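You operate a simulated robot arm through the tools that you are given. There is no shell and no other tool. Be economical: measure what you need, move in short steps, check, and stop when the job is done.

Carry out the task below with a simulated robot arm. There is one attempt and no reset: what you move stays moved.

TASK
Stop the filter pump, drain the orange pot empty and shut its drain.
Fine: open the orange vent so that it drains, and leave the vent open.

It is judged by the outcome, as a careful person would: the job done as asked, and still so three seconds after it is handed in. It fails if anything else is knocked over, pushed out of place, dropped, spilled or broken.

THE ROBOT
A 7-joint arm with a two-finger parallel gripper, fixed in place. Base frame: the origin is at the foot of the arm, x ahead of it, y to its left, z up; the work surface is at about z = 0.86. Lengths are in m, angles in rad, forces in N, time in s.
With the tool pointing down near the work surface it reaches from about 0.3 to 0.7 m from the base axis. Its first joint turns from -1.152 to 1.152 rad. Payload 1.57 kg.
Tool frame: the origin (TCP) lies between the finger pads and is the grasp point; the fingertips stand 0.03 m ahead of it; z points along the fingers, y is the line along which they close. The gripper opens to 0.11 m. The fingers are 0.024 m wide and 0.012 m thick; the gripper's body (0.048 by 0.112 m) begins 0.078 m behind the TCP.
Orientation is that of the tool frame in the base frame, as [roll, pitch, yaw] about the fixed x, y, z axes, in that order (R = Rz(yaw) Ry(pitch) Rx(roll)). With the fingers straight down and closing along the base's y, the tool's x points along the base's -x, its y along +y and its z along -z.

THE INTERFACE
- The arm moves only by the tool servo_tool. Its arguments are lists of equal length, an entry for each row: "translation": the shift along the base's x, y, z in cm, a list of three; "angular": the turn, a rotation vector about the base's x, y, z in rad, a list of three; "jaw": the opening, from 0 (shut) to 1 (fully open). In form: {"translation": [[dx, dy, dz], ...], "angular": [[rx, ry, rz], ...], "jaw": [jaw, ...]}. A call has 1 to 20 rows; each row shifts and turns the commanded pose from where the row before left it. A row lasts 0.2 s, in which the tool goes at most 0.05 m and 0.15 rad; a call with a longer step from one row to the next is refused whole, and so is a gripper value outside its range. A pose out of reach is approached as far as the arm can. The call stops where the force on the tool passes 70 N (or 10 N more than at its start, if that is more) or the arm is blocked; 0.2 s more then pass. The fingers move at their own pace (about 0.108 m/s each) and stop on an object; they squeeze with about 43 N. The grip force told is the motor's: it shows also when the fingers shut on nothing. Time passes only in rows, and 0.2 s behind the last, so rows that do not move let the fingers close. It gives the time, the measured TCP pose, the force on the tool (base axes), the opening and the grip force at its end, in the units of the frame above (readings bear some noise).
- Cameras (640 x 400 px; columns grow to the right, rows downward): "scene" is fixed at [0.1747, -0.4081, 1.4078]; the picture's right is [0.69, -0.73, 0.00], its down [-0.35, -0.33, -0.88] and it looks along [0.64, 0.60, -0.48] (base axes); focal length 331 px, centre (320, 200). "wrist" rides on the gripper at [-0.036, 0, -0.08] in the tool frame; the picture's right is [0.00, -1.00, 0.00], its down [0.97, 0.00, -0.24] and it looks along [0.24, 0.00, 0.97] (tool axes); focal length 218 px, centre (320, 200).
- get_image(camera): a new picture of that camera. No time passes.
- locate(camera, pixels): for up to 12 pixels [column, row] of the newest picture of that camera ("zoom" is the newest enlarged one), the place [x, y, z] in the base frame of the surface seen there, good to about 0.003 m, but the place of the scene camera against the robot may be out by one fixed shift of up to 0.018 m in any direction. No time passes.
- zoom(camera, box): a new picture of the part [left, top, right, bottom] of that camera's present view, enlarged. No time passes.
- close_job(): hands the job in; it is judged then, once.

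Work in short steps. Measure before you move; look again where a grasp or a placing could have gone wrong, and mend it. You have 80 turns and 38 pictures in all, the two below and enlarged ones among them. Open the gripper and draw the arm clear of the work before you hand the job in, unless the task says otherwise; then end with one line.

The tools are called after "Call:" as a command line: name --argument value ..., lists and objects as JSON in quotes. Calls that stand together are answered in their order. servo_tool: Moves the arm, as the interface text tells. Its arguments: {"type":"object","properties":{"translation":{"type":"array"},"angular":{"type":"array"},"jaw":{"type":"array"}},"required":["translation","angular","jaw"]} The other tools are called the same way: get_image (camera) takes a picture; locate (camera, pixels) gives the place of the surface under pixels of a picture; zoom (camera, box) takes an enlarged picture of a part of a camera's view; close_job () hands the job in.

At the start:

```text
clock: 0.0
tcp_pos: [0.3279, -0.1172, 1.2696]
tcp_rot: [-3.141, 0.0, 3.141]
contact_force: [-0.2, 0.5, 0.6]
grip_width: 0.1102
grip_force: 0.0
```

scene: 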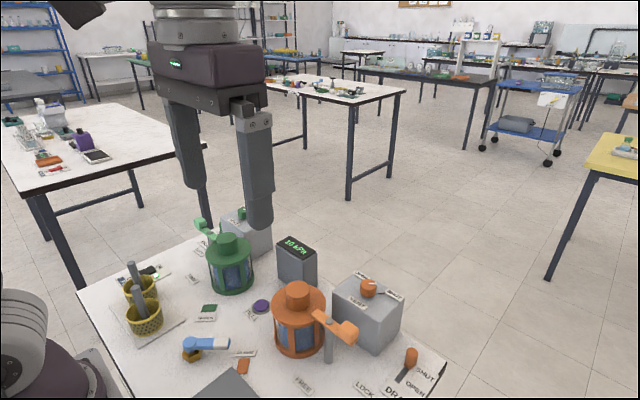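
wrist: 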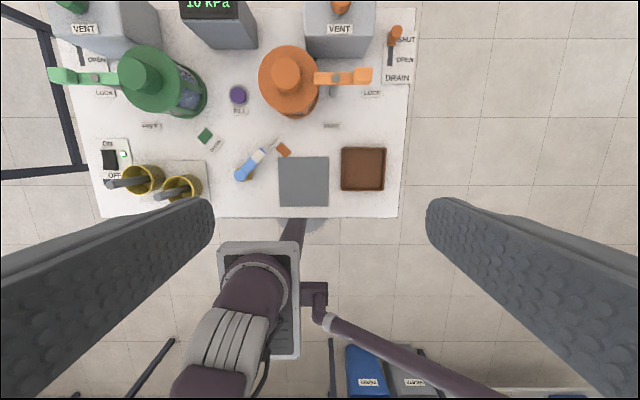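

I see a switch with a green lamp at wrist (110,158), an orange pot with a lock lever, a vent box and a drain lever. I'll enlarge these to understand them.

Call:
zoom --camera "wrist" --box '[240, 0, 420, 112]'

Call:
zoom --camera "wrist" --box '[40, 100, 220, 212]'

Call:
zoom --camera "scene" --box '[230, 230, 470, 400]'

Call:
locate --camera "wrist" --pixels '[[110, 158], [110, 150], [110, 168], [395, 30], [390, 60], [342, 8], [288, 68], [360, 78], [337, 78], [124, 154], [385, 90], [230, 110]]'

```text
3.56 times, centred on (330, 56) of wrist
```

zoom: 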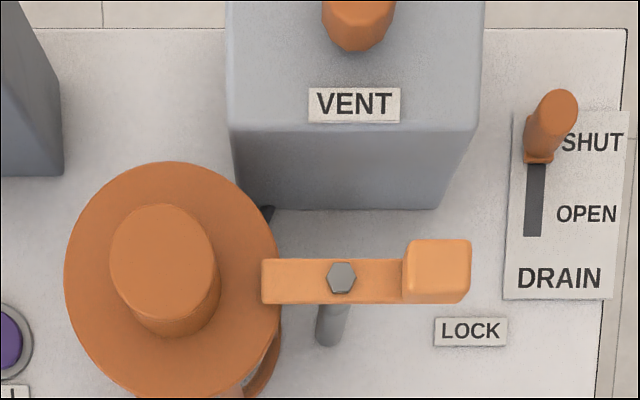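

```text
3.56 times, centred on (130, 156) of wrist
```

zoom: 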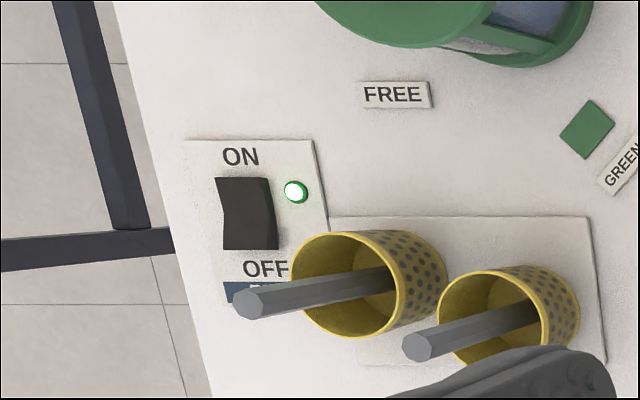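

```text
2.35 times, centred on (350, 315) of scene
```

zoom: 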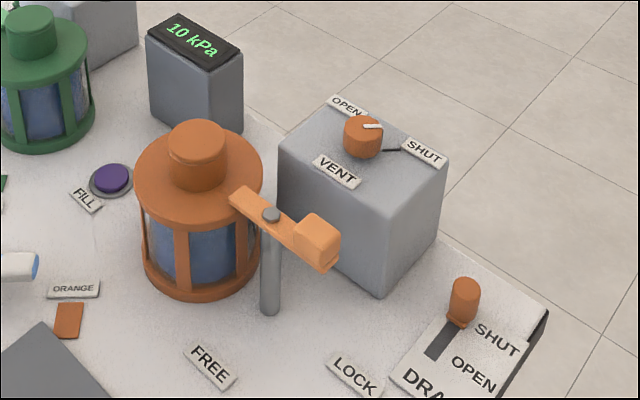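

```text
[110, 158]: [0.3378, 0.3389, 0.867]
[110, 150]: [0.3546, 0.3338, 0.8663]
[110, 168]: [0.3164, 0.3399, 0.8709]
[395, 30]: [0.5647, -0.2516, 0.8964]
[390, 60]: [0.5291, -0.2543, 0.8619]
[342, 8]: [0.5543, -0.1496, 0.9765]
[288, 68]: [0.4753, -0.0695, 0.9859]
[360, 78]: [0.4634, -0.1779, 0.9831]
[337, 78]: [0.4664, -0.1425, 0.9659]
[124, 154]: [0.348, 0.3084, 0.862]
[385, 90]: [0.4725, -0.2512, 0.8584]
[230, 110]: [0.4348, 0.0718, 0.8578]
```

Next I check the blue/white selector and the labels near the switch.

Call:
zoom --camera "wrist" --box '[190, 80, 400, 212]'

Call:
zoom --camera "scene" --box '[80, 200, 320, 400]'

Call:
zoom --camera "wrist" --box '[40, 0, 250, 132]'

```text
3.03 times, centred on (295, 146) of wrist
```

zoom: 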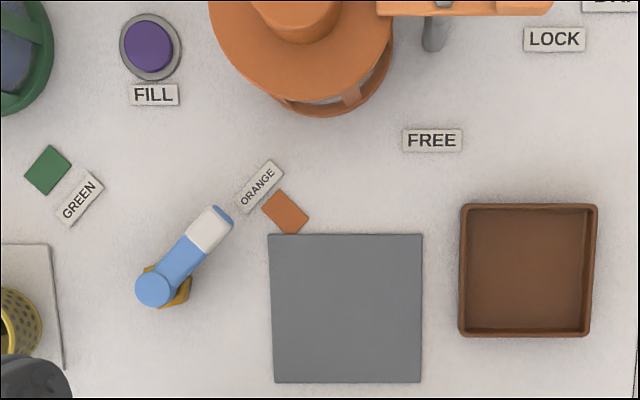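

```text
2.00 times, centred on (200, 300) of scene
```

zoom: 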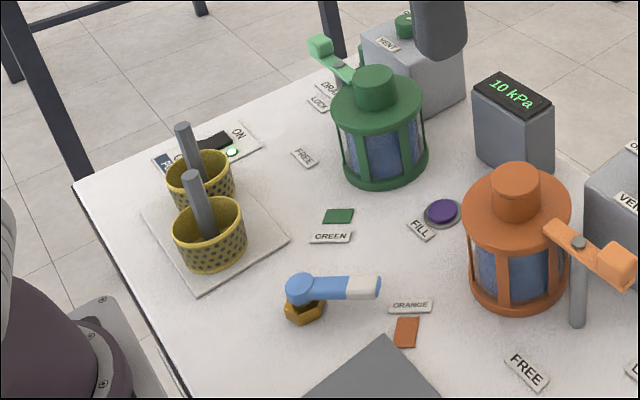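

```text
3.03 times, centred on (145, 66) of wrist
```

zoom: 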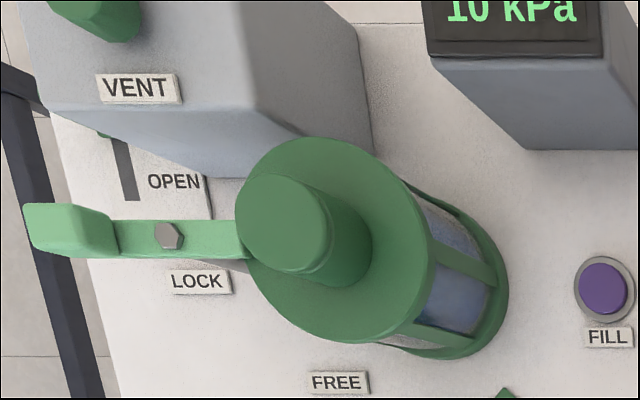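

The selector stays as it is. Now I measure the cups and rods next to the switch, and the rocker itself.

Call:
zoom --camera "wrist" --box '[40, 100, 220, 212]'

Call:
locate --camera "zoom" --pixels '[[250, 302], [380, 280], [417, 346], [300, 250], [240, 183], [245, 212], [250, 240], [222, 245], [277, 245], [345, 236], [437, 290], [510, 275]]'

```text
3.56 times, centred on (130, 156) of wrist
```

zoom: 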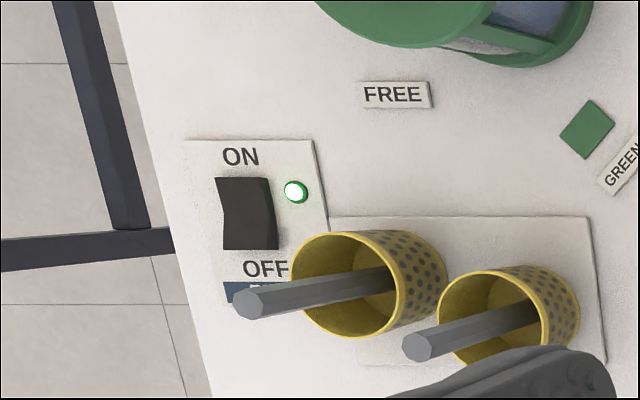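

```text
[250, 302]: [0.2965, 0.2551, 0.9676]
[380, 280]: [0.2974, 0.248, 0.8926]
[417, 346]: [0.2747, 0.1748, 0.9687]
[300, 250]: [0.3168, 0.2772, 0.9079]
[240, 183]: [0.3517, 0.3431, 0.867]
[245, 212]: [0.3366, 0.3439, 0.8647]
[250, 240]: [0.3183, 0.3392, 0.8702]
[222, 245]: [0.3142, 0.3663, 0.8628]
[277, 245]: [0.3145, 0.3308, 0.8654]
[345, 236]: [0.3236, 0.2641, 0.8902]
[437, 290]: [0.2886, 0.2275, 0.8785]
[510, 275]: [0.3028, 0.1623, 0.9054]
```

The rocker's OFF end is up, at about (0.318, 0.340, 0.870). The rods reach z 0.968 at y 0.255, so I'll travel high, then hover above OFF with the fingers shut.

Call:
servo_tool --translation '[[0, 4.6, 0], [0, 4.6, 0], [0, 4.6, 0], [0, 4.6, 0], [0, 4.6, 0], [0, 4.6, 0], [0, 4.6, 0], [0, 4.6, 0], [0, 4.6, 0], [-0.8, 4.5, 0], [0, 0, -4.8], [0, 0, -4.8], [0, 0, -4.8], [0, 0, -4.8], [0, 0, -4.8], [0, 0, -3], [0, 0, 0]]' --angular '[[0, 0, 0], [0, 0, 0], [0, 0, 0], [0, 0, 0], [0, 0, 0], [0, 0, 0], [0, 0, 0], [0, 0, 0], [0, 0, 0], [0, 0, 0], [0, 0, 0], [0, 0, 0], [0, 0, 0], [0, 0, 0], [0, 0, 0], [0, 0, 0], [0, 0, 0]]' --jaw '[0, 0, 0, 0, 0, 0, 0, 0, 0, 0, 0, 0, 0, 0, 0, 0, 0]'

Call:
get_image --camera "wrist"

Call:
locate --camera "wrist" --pixels '[[320, 200], [320, 180], [320, 160], [300, 180], [340, 180]]'

```text
clock: 3.6
tcp_pos: [0.3182, 0.3424, 0.9988]
tcp_rot: [-3.141, 0.0, -3.141]
contact_force: [0.0, 0.2, 0.9]
grip_width: 0.0003
grip_force: 21.4
```

```text
28 pictures are left
```

wrist: 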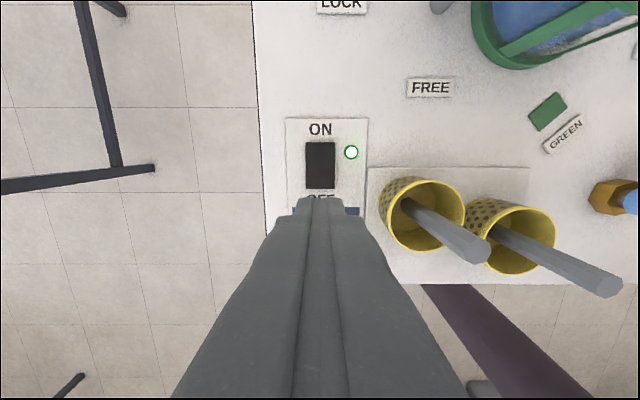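

```text
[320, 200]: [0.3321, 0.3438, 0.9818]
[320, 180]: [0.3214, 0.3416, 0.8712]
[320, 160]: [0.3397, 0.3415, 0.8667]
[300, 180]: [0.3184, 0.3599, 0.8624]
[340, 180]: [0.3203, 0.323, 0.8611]
```

The finger is aligned over the OFF half, which spans x 0.314–0.334. I'll descend and press gently, then lift.

Call:
servo_tool --translation '[[0, 0, -4], [0, 0, -3.5], [0, 0, -1.5], [0, 0, -0.5], [0, 0, -0.5], [0, 0, -0.4], [0, 0, 0]]' --angular '[[0, 0, 0], [0, 0, 0], [0, 0, 0], [0, 0, 0], [0, 0, 0], [0, 0, 0], [0, 0, 0]]' --jaw '[0, 0, 0, 0, 0, 0, 0]'

Call:
zoom --camera "wrist" --box '[220, 60, 420, 220]'

```text
clock: 5.0
tcp_pos: [0.3187, 0.3435, 0.8995]
tcp_rot: [3.14, 0.001, -3.138]
contact_force: [-7.1, -8.3, 21.7]
grip_width: 0.0002
grip_force: 21.3
stopped in row 6: the force on the tool passed its limit (the readings are from after the stop); the commanded pose is now the measured one
```

```text
2.50 times, centred on (320, 140) of wrist
```

zoom: 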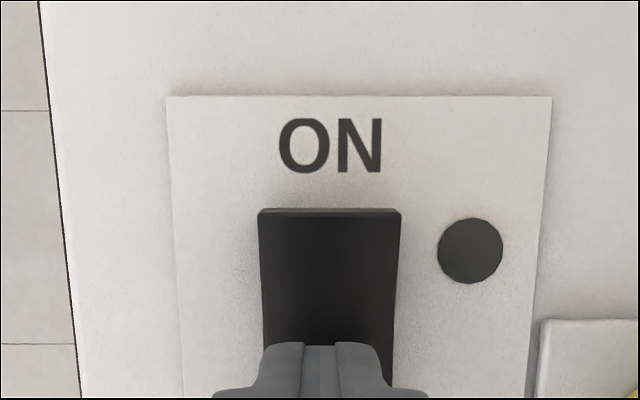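

The lamp went dark, so the pump is off. I'll lift and travel over to the vent knob.

Call:
servo_tool --translation '[[0, 0, 4.8], [0, 0, 4.8], [0, 0, 4.8], [0, 0, 4.8], [0, 0, 4.8], [2, -4.5, 0], [2, -4.5, 0], [2, -4.5, 0], [2, -4.5, 0], [2, -4.5, 0], [2, -4.5, 0], [2, -4.5, 0], [2, -4.5, 0], [2, -4.5, 0], [2, -4.5, 0], [2, -4.2, 0], [0, 0, 0]]' --angular '[[0, 0, 0], [0, 0, 0], [0, 0, 0], [0, 0, 0], [0, 0, 0], [0, 0, 0], [0, 0, 0], [0, 0, 0], [0, 0, 0], [0, 0, 0], [0, 0, 0], [0, 0, 0], [0, 0, 0], [0, 0, 0], [0, 0, 0], [0, 0, 0], [0, 0, 0]]' --jaw '[0, 0, 0, 0, 0, 0, 0, 0, 0, 0, 0, 0, 0.5, 0.6, 0.6, 0.6, 0.6]'

Call:
get_image --camera "wrist"

```text
clock: 8.6
tcp_pos: [0.5399, -0.1467, 1.1406]
tcp_rot: [3.14, 0.002, -3.138]
contact_force: [0.4, 0.2, -0.3]
grip_width: 0.0663
grip_force: 0.0
```

```text
26 pictures are left
```

wrist: 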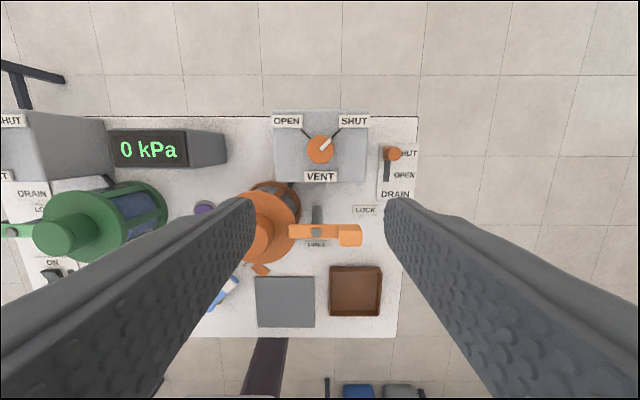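

Call:
zoom --camera "wrist" --box '[260, 100, 440, 212]'

Call:
locate --camera "zoom" --pixels '[[212, 180], [170, 180], [255, 180], [212, 145], [212, 215], [236, 148], [275, 100], [155, 105], [140, 160], [472, 190], [450, 195], [455, 285]]'

```text
3.56 times, centred on (350, 156) of wrist
```

zoom: 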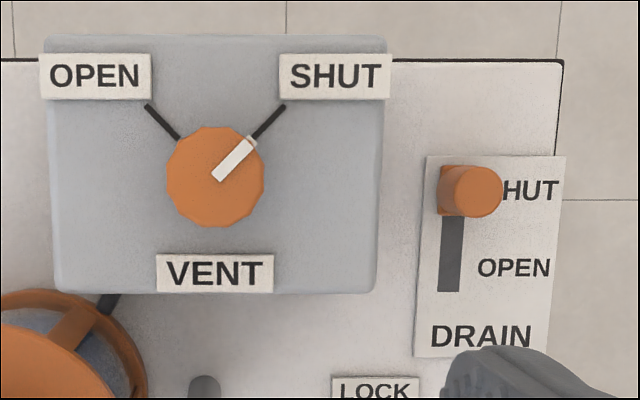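

```text
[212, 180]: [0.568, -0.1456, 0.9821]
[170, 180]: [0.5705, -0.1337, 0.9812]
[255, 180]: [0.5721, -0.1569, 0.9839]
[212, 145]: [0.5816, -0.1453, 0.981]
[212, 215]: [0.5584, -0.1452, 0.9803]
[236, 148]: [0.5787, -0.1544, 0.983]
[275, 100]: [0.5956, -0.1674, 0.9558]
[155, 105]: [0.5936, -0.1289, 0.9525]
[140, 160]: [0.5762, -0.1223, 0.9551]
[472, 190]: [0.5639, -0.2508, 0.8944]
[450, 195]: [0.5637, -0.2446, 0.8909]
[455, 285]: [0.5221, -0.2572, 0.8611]
```

The gauge reads 0 kPa. The vent knob is centred at about (0.570, -0.145), top z 0.982, box top 0.955, and it must turn +90° about z. I'll pre-rotate -0.78 and descend around it.

Call:
servo_tool --translation '[[1, 0.17, 0], [1, 0, 0], [0.95, 0, 0], [0, 0, -3], [0, 0, -3], [0, 0, -3], [0, 0, -3], [0, 0, -2], [0, 0, -0.9], [0, 0, 0]]' --angular '[[0, 0, -0.13], [0, 0, -0.13], [0, 0, -0.13], [0, 0, -0.13], [0, 0, -0.13], [0, 0, -0.13], [0, 0, 0], [0, 0, 0], [0, 0, 0], [0, 0, 0]]' --jaw '[0.6, 0.6, 0.6, 0.6, 0.6, 0.6, 0.6, 0.6, 0.6, 0.6]'

Call:
get_image --camera "wrist"

```text
clock: 10.8
tcp_pos: [0.5702, -0.1458, 0.9902]
tcp_rot: [3.141, 0.001, 2.363]
contact_force: [0.6, -0.1, 0.6]
grip_width: 0.0659
grip_force: 0.0
```

```text
24 pictures are left
```

wrist: 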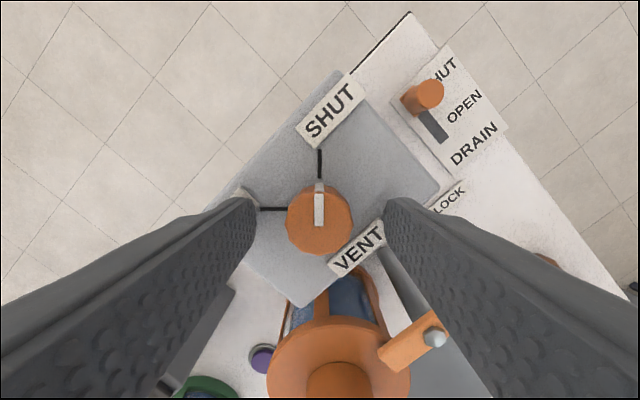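

The knob is centred between the fingers, with the pointer at SHUT. I'll close and turn +1.57.

Call:
servo_tool --translation '[[0, 0, 0], [0, 0, 0], [0, 0, 0], [0, 0, 0], [0, 0, 0], [0, 0, 0], [0, 0, 0], [0, 0, 0], [0, 0, 0], [0, 0, 0], [0, 0, 0], [0, 0, 0], [0, 0, 0], [0, 0, 0], [0, 0, 0], [0, 0, 0], [0, 0, 0]]' --angular '[[0, 0, 0], [0, 0, 0], [0, 0, 0], [0, 0, 0.13], [0, 0, 0.13], [0, 0, 0.13], [0, 0, 0.13], [0, 0, 0.13], [0, 0, 0.13], [0, 0, 0.13], [0, 0, 0.13], [0, 0, 0.13], [0, 0, 0.13], [0, 0, 0.13], [0, 0, 0.13], [0, 0, 0.02], [0, 0, 0]]' --jaw '[0, 0, 0, 0, 0, 0, 0, 0, 0, 0, 0, 0, 0, 0, 0, 0, 0]'

Call:
get_image --camera "wrist"

```text
clock: 14.4
tcp_pos: [0.5702, -0.1485, 0.9913]
tcp_rot: [-3.14, 0.003, -2.337]
contact_force: [17.4, -34.6, -3.3]
grip_width: 0.0295
grip_force: 38.8
```

```text
23 pictures are left
```

wrist: 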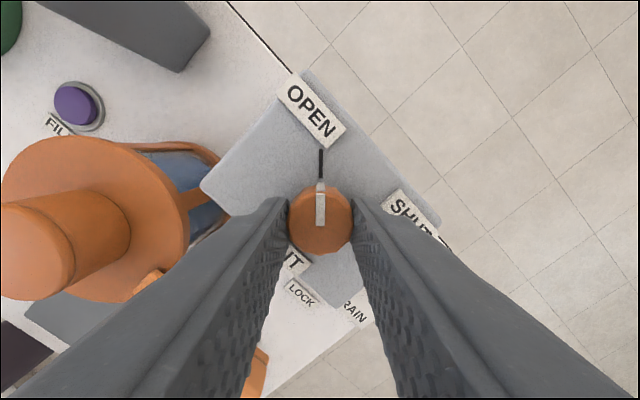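

The pointer now lines up with OPEN. I'll release, rise, un-rotate, and go above the drain lever.

Call:
servo_tool --translation '[[0, 0, 0], [0, 0, 0], [0, 0, 3], [0, 0, 4], [0, 0, 4], [0, -2.5, 0], [0, -2.5, 0], [0, -2.5, 0], [-0.6, -2.7, 0], [0, 0, 0]]' --angular '[[0, 0, 0], [0, 0, 0], [0, 0, 0], [0, 0, -0.13], [0, 0, -0.13], [0, 0, -0.13], [0, 0, -0.13], [0, 0, -0.13], [0, 0, -0.14], [0, 0, 0]]' --jaw '[0.5, 0.5, 0.5, 0.5, 0.5, 0.5, 0.5, 0.5, 0.5, 0.5]'

Call:
get_image --camera "wrist"

Call:
zoom --camera "wrist" --box '[200, 90, 400, 230]'

```text
clock: 16.6
tcp_pos: [0.5634, -0.2481, 1.0999]
tcp_rot: [3.139, 0.003, -3.129]
contact_force: [-0.5, 0.0, -0.3]
grip_width: 0.055
grip_force: 0.1
```

```text
22 pictures are left
```

wrist: 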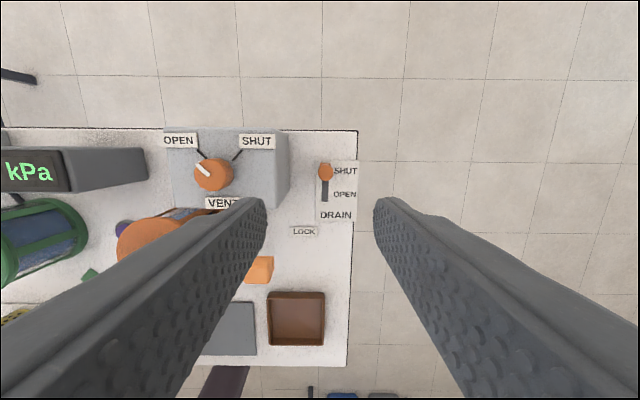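

```text
2.86 times, centred on (300, 160) of wrist
```

zoom: 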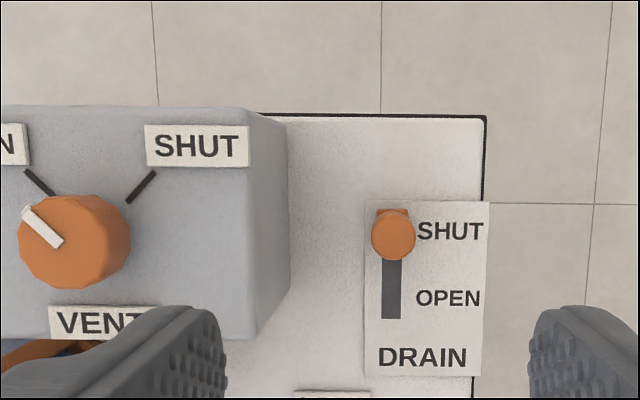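

Call:
locate --camera "zoom" --pixels '[[393, 235], [393, 250], [376, 235], [412, 235], [393, 212], [390, 316], [390, 270], [240, 300], [260, 340], [280, 200]]'

```text
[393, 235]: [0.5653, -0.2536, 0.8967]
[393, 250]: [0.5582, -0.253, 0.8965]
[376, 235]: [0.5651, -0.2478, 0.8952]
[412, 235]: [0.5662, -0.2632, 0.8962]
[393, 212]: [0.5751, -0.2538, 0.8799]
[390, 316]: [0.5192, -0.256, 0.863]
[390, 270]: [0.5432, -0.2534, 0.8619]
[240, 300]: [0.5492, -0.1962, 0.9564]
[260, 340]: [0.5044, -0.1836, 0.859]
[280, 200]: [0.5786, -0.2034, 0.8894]
```

The drain handle is at (0.5655, -0.254), top z 0.896, and the slot runs to x 0.519. I'll descend around it and close.

Call:
servo_tool --translation '[[0.2, -0.6, -3], [0, 0, -4], [0, 0, -4], [0, 0, -4], [0, 0, -3], [0, 0, -1.9], [0, 0, 0], [0, 0, 0], [0, 0, 0]]' --angular '[[0, 0, -0.012], [0, 0, 0], [0, 0, 0], [0, 0, 0], [0, 0, 0], [0, 0, 0], [0, 0, 0], [0, 0, 0], [0, 0, 0]]' --jaw '[0.4, 0.4, 0.4, 0.4, 0.4, 0.4, 0, 0, 0]'

Call:
get_image --camera "wrist"

```text
clock: 18.6
tcp_pos: [0.5663, -0.2548, 0.9023]
tcp_rot: [3.139, 0.001, 3.14]
contact_force: [-0.3, -4.7, -4.1]
grip_width: 0.0206
grip_force: 34.2
```

```text
20 pictures are left
```

wrist: 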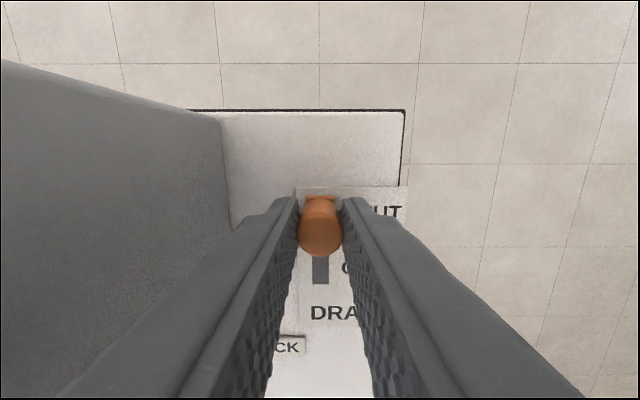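

The handle is gripped. I'll pull it toward OPEN (-x) in small steps.

Call:
servo_tool --translation '[[-0.6, 0, 0], [-0.6, 0, 0], [-0.6, 0, 0], [-0.6, 0, 0], [-0.6, 0, 0], [0, 0, 0]]' --angular '[[0, 0, 0], [0, 0, 0], [0, 0, 0], [0, 0, 0], [0, 0, 0], [0, 0, 0]]' --jaw '[0, 0, 0, 0, 0, 0]'

Call:
get_image --camera "wrist"

Call:
get_image --camera "scene"

```text
clock: 20.0
tcp_pos: [0.5349, -0.2547, 0.9014]
tcp_rot: [3.14, 0.004, 3.141]
contact_force: [-0.5, -3.2, 19.4]
grip_width: 0.02
grip_force: 34.0
```

```text
19 pictures are left
```

wrist: 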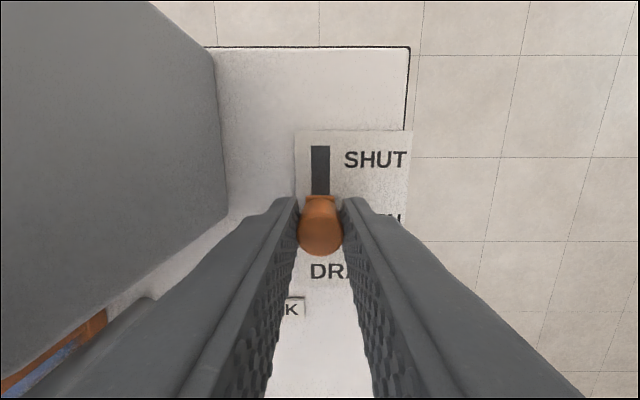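

```text
18 pictures are left
```

scene: 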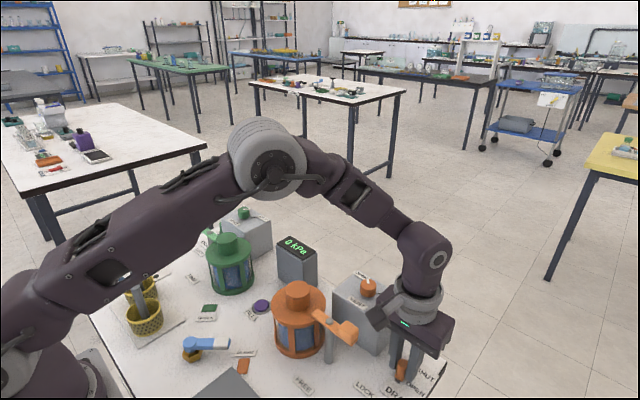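

It has moved about 3 cm. I'll pull a little further to the end and watch the pot's level.

Call:
servo_tool --translation '[[-0.3, 0, 0], [-0.3, 0, 0], [0, 0, 0], [0, 0, 0], [0, 0, 0]]' --angular '[[0, 0, 0], [0, 0, 0], [0, 0, 0], [0, 0, 0], [0, 0, 0]]' --jaw '[0, 0, 0, 0, 0]'

Call:
zoom --camera "scene" --box '[230, 230, 470, 400]'

```text
clock: 21.2
tcp_pos: [0.5315, -0.2552, 0.9014]
tcp_rot: [-3.141, 0.006, 3.141]
contact_force: [14.9, -11.9, 13.9]
grip_width: 0.0202
grip_force: 33.4
```

```text
2.35 times, centred on (350, 315) of scene
```

zoom: 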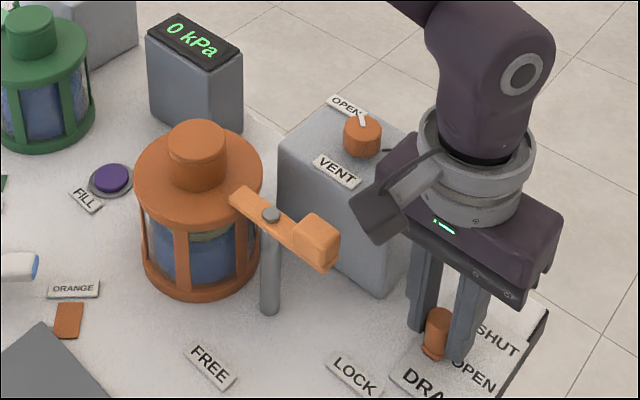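

The lever is at its end stop and the level is falling. I'll hold and wait.

Call:
servo_tool --translation '[[0.2, 0, 0], [0, 0, 0], [0, 0, 0], [0, 0, 0], [0, 0, 0], [0, 0, 0], [0, 0, 0], [0, 0, 0], [0, 0, 0], [0, 0, 0], [0, 0, 0], [0, 0, 0], [0, 0, 0], [0, 0, 0], [0, 0, 0], [0, 0, 0], [0, 0, 0], [0, 0, 0], [0, 0, 0], [0, 0, 0]]' --angular '[[0, 0, 0], [0, 0, 0], [0, 0, 0], [0, 0, 0], [0, 0, 0], [0, 0, 0], [0, 0, 0], [0, 0, 0], [0, 0, 0], [0, 0, 0], [0, 0, 0], [0, 0, 0], [0, 0, 0], [0, 0, 0], [0, 0, 0], [0, 0, 0], [0, 0, 0], [0, 0, 0], [0, 0, 0], [0, 0, 0]]' --jaw '[0, 0, 0, 0, 0, 0, 0, 0, 0, 0, 0, 0, 0, 0, 0, 0, 0, 0, 0, 0]'

Call:
zoom --camera "scene" --box '[250, 270, 370, 370]'

```text
clock: 25.4
tcp_pos: [0.5317, -0.2546, 0.9021]
tcp_rot: [3.141, 0.002, -3.14]
contact_force: [-0.3, -12.8, 12.7]
grip_width: 0.0201
grip_force: 34.0
```

```text
4.00 times, centred on (310, 320) of scene
```

zoom: 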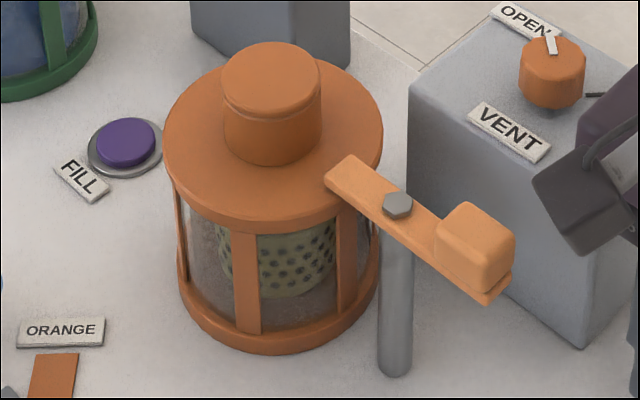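

It looks empty apart from the basket. I'll wait another 3 s so the last of it drains, then check again.

Call:
servo_tool --translation '[[0, 0, 0], [0, 0, 0], [0, 0, 0], [0, 0, 0], [0, 0, 0], [0, 0, 0], [0, 0, 0], [0, 0, 0], [0, 0, 0], [0, 0, 0], [0, 0, 0], [0, 0, 0], [0, 0, 0], [0, 0, 0], [0, 0, 0]]' --angular '[[0, 0, 0], [0, 0, 0], [0, 0, 0], [0, 0, 0], [0, 0, 0], [0, 0, 0], [0, 0, 0], [0, 0, 0], [0, 0, 0], [0, 0, 0], [0, 0, 0], [0, 0, 0], [0, 0, 0], [0, 0, 0], [0, 0, 0]]' --jaw '[0, 0, 0, 0, 0, 0, 0, 0, 0, 0, 0, 0, 0, 0, 0]'

Call:
zoom --camera "scene" --box '[265, 305, 345, 360]'

```text
clock: 28.6
tcp_pos: [0.5324, -0.2535, 0.9008]
tcp_rot: [3.138, 0.002, -3.14]
contact_force: [0.3, -13.2, 4.8]
grip_width: 0.0205
grip_force: 33.8
```

```text
7.27 times, centred on (305, 332) of scene
```

zoom: 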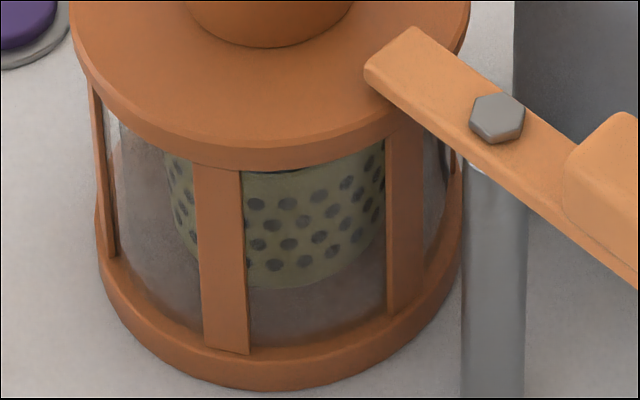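

The pot is empty. I'll push the drain lever back to SHUT (+x, to at least x 0.567).

Call:
servo_tool --translation '[[0.6, 0, 0], [0.6, 0, 0], [0.6, 0, 0], [0.6, 0, 0], [0.6, 0, 0], [0.3, 0, 0], [0.3, 0, 0], [0.2, 0, 0], [0, 0, 0]]' --angular '[[0, 0, 0], [0, 0, 0], [0, 0, 0], [0, 0, 0], [0, 0, 0], [0, 0, 0], [0, 0, 0], [0, 0, 0], [0, 0, 0]]' --jaw '[0, 0, 0, 0, 0, 0, 0, 0, 0]'

```text
clock: 30.6
tcp_pos: [0.5671, -0.2548, 0.9002]
tcp_rot: [3.14, -0.003, 3.139]
contact_force: [-26.5, -14.4, 11.7]
grip_width: 0.0205
grip_force: 34.0
```

It's against the SHUT stop (-26 N in x). I'll release, rise and back off to look.

Call:
servo_tool --translation '[[0, 0, 0], [0, 0, 0], [0, 0, 4], [0, 0, 4], [0, 0, 4], [0, 0, 4], [0, 0, 4], [-2, 0, 2], [-4, 0, 2], [-4, 0, 2], [-4, 0, 2], [0, 0, 0]]' --angular '[[0, 0, 0], [0, 0, 0], [0, 0, 0], [0, 0, 0], [0, 0, 0], [0, 0, 0], [0, 0, 0], [0, 0, 0], [0, 0, 0], [0, 0, 0], [0, 0, 0], [0, 0, 0]]' --jaw '[0.4, 0.4, 0.4, 0.4, 0.4, 0.4, 0.6, 0.8, 1, 1, 1, 1]'

Call:
get_image --camera "wrist"

Call:
zoom --camera "scene" --box '[70, 200, 470, 400]'

```text
clock: 33.2
tcp_pos: [0.4278, -0.2539, 1.1799]
tcp_rot: [3.138, 0.003, 3.141]
contact_force: [-0.3, 1.8, -0.2]
grip_width: 0.11
grip_force: 0.0
```

```text
14 pictures are left
```

wrist: 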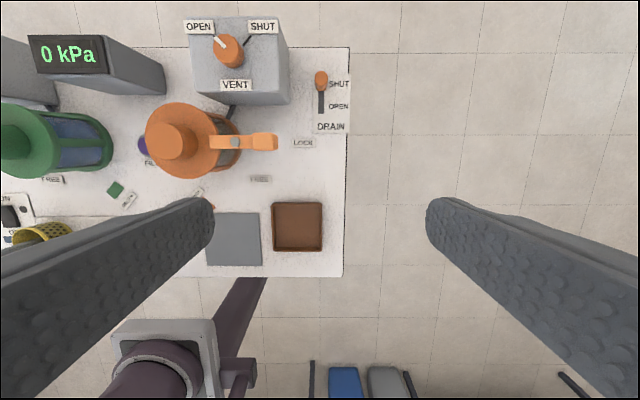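

```text
1.60 times, centred on (270, 300) of scene
```

zoom: 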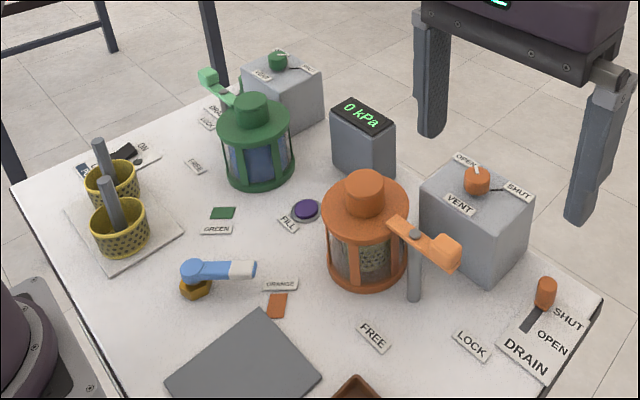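

The pictures show the pump lamp dark, the gauge at 0 kPa, the vent at OPEN, the orange pot empty, the drain at SHUT and everything else in place. I'm handing it in.

Call:
close_job

```text
The job is handed in.
```

The filter pump is off, the orange pot is drained empty with its drain shut, and the orange vent is left open.
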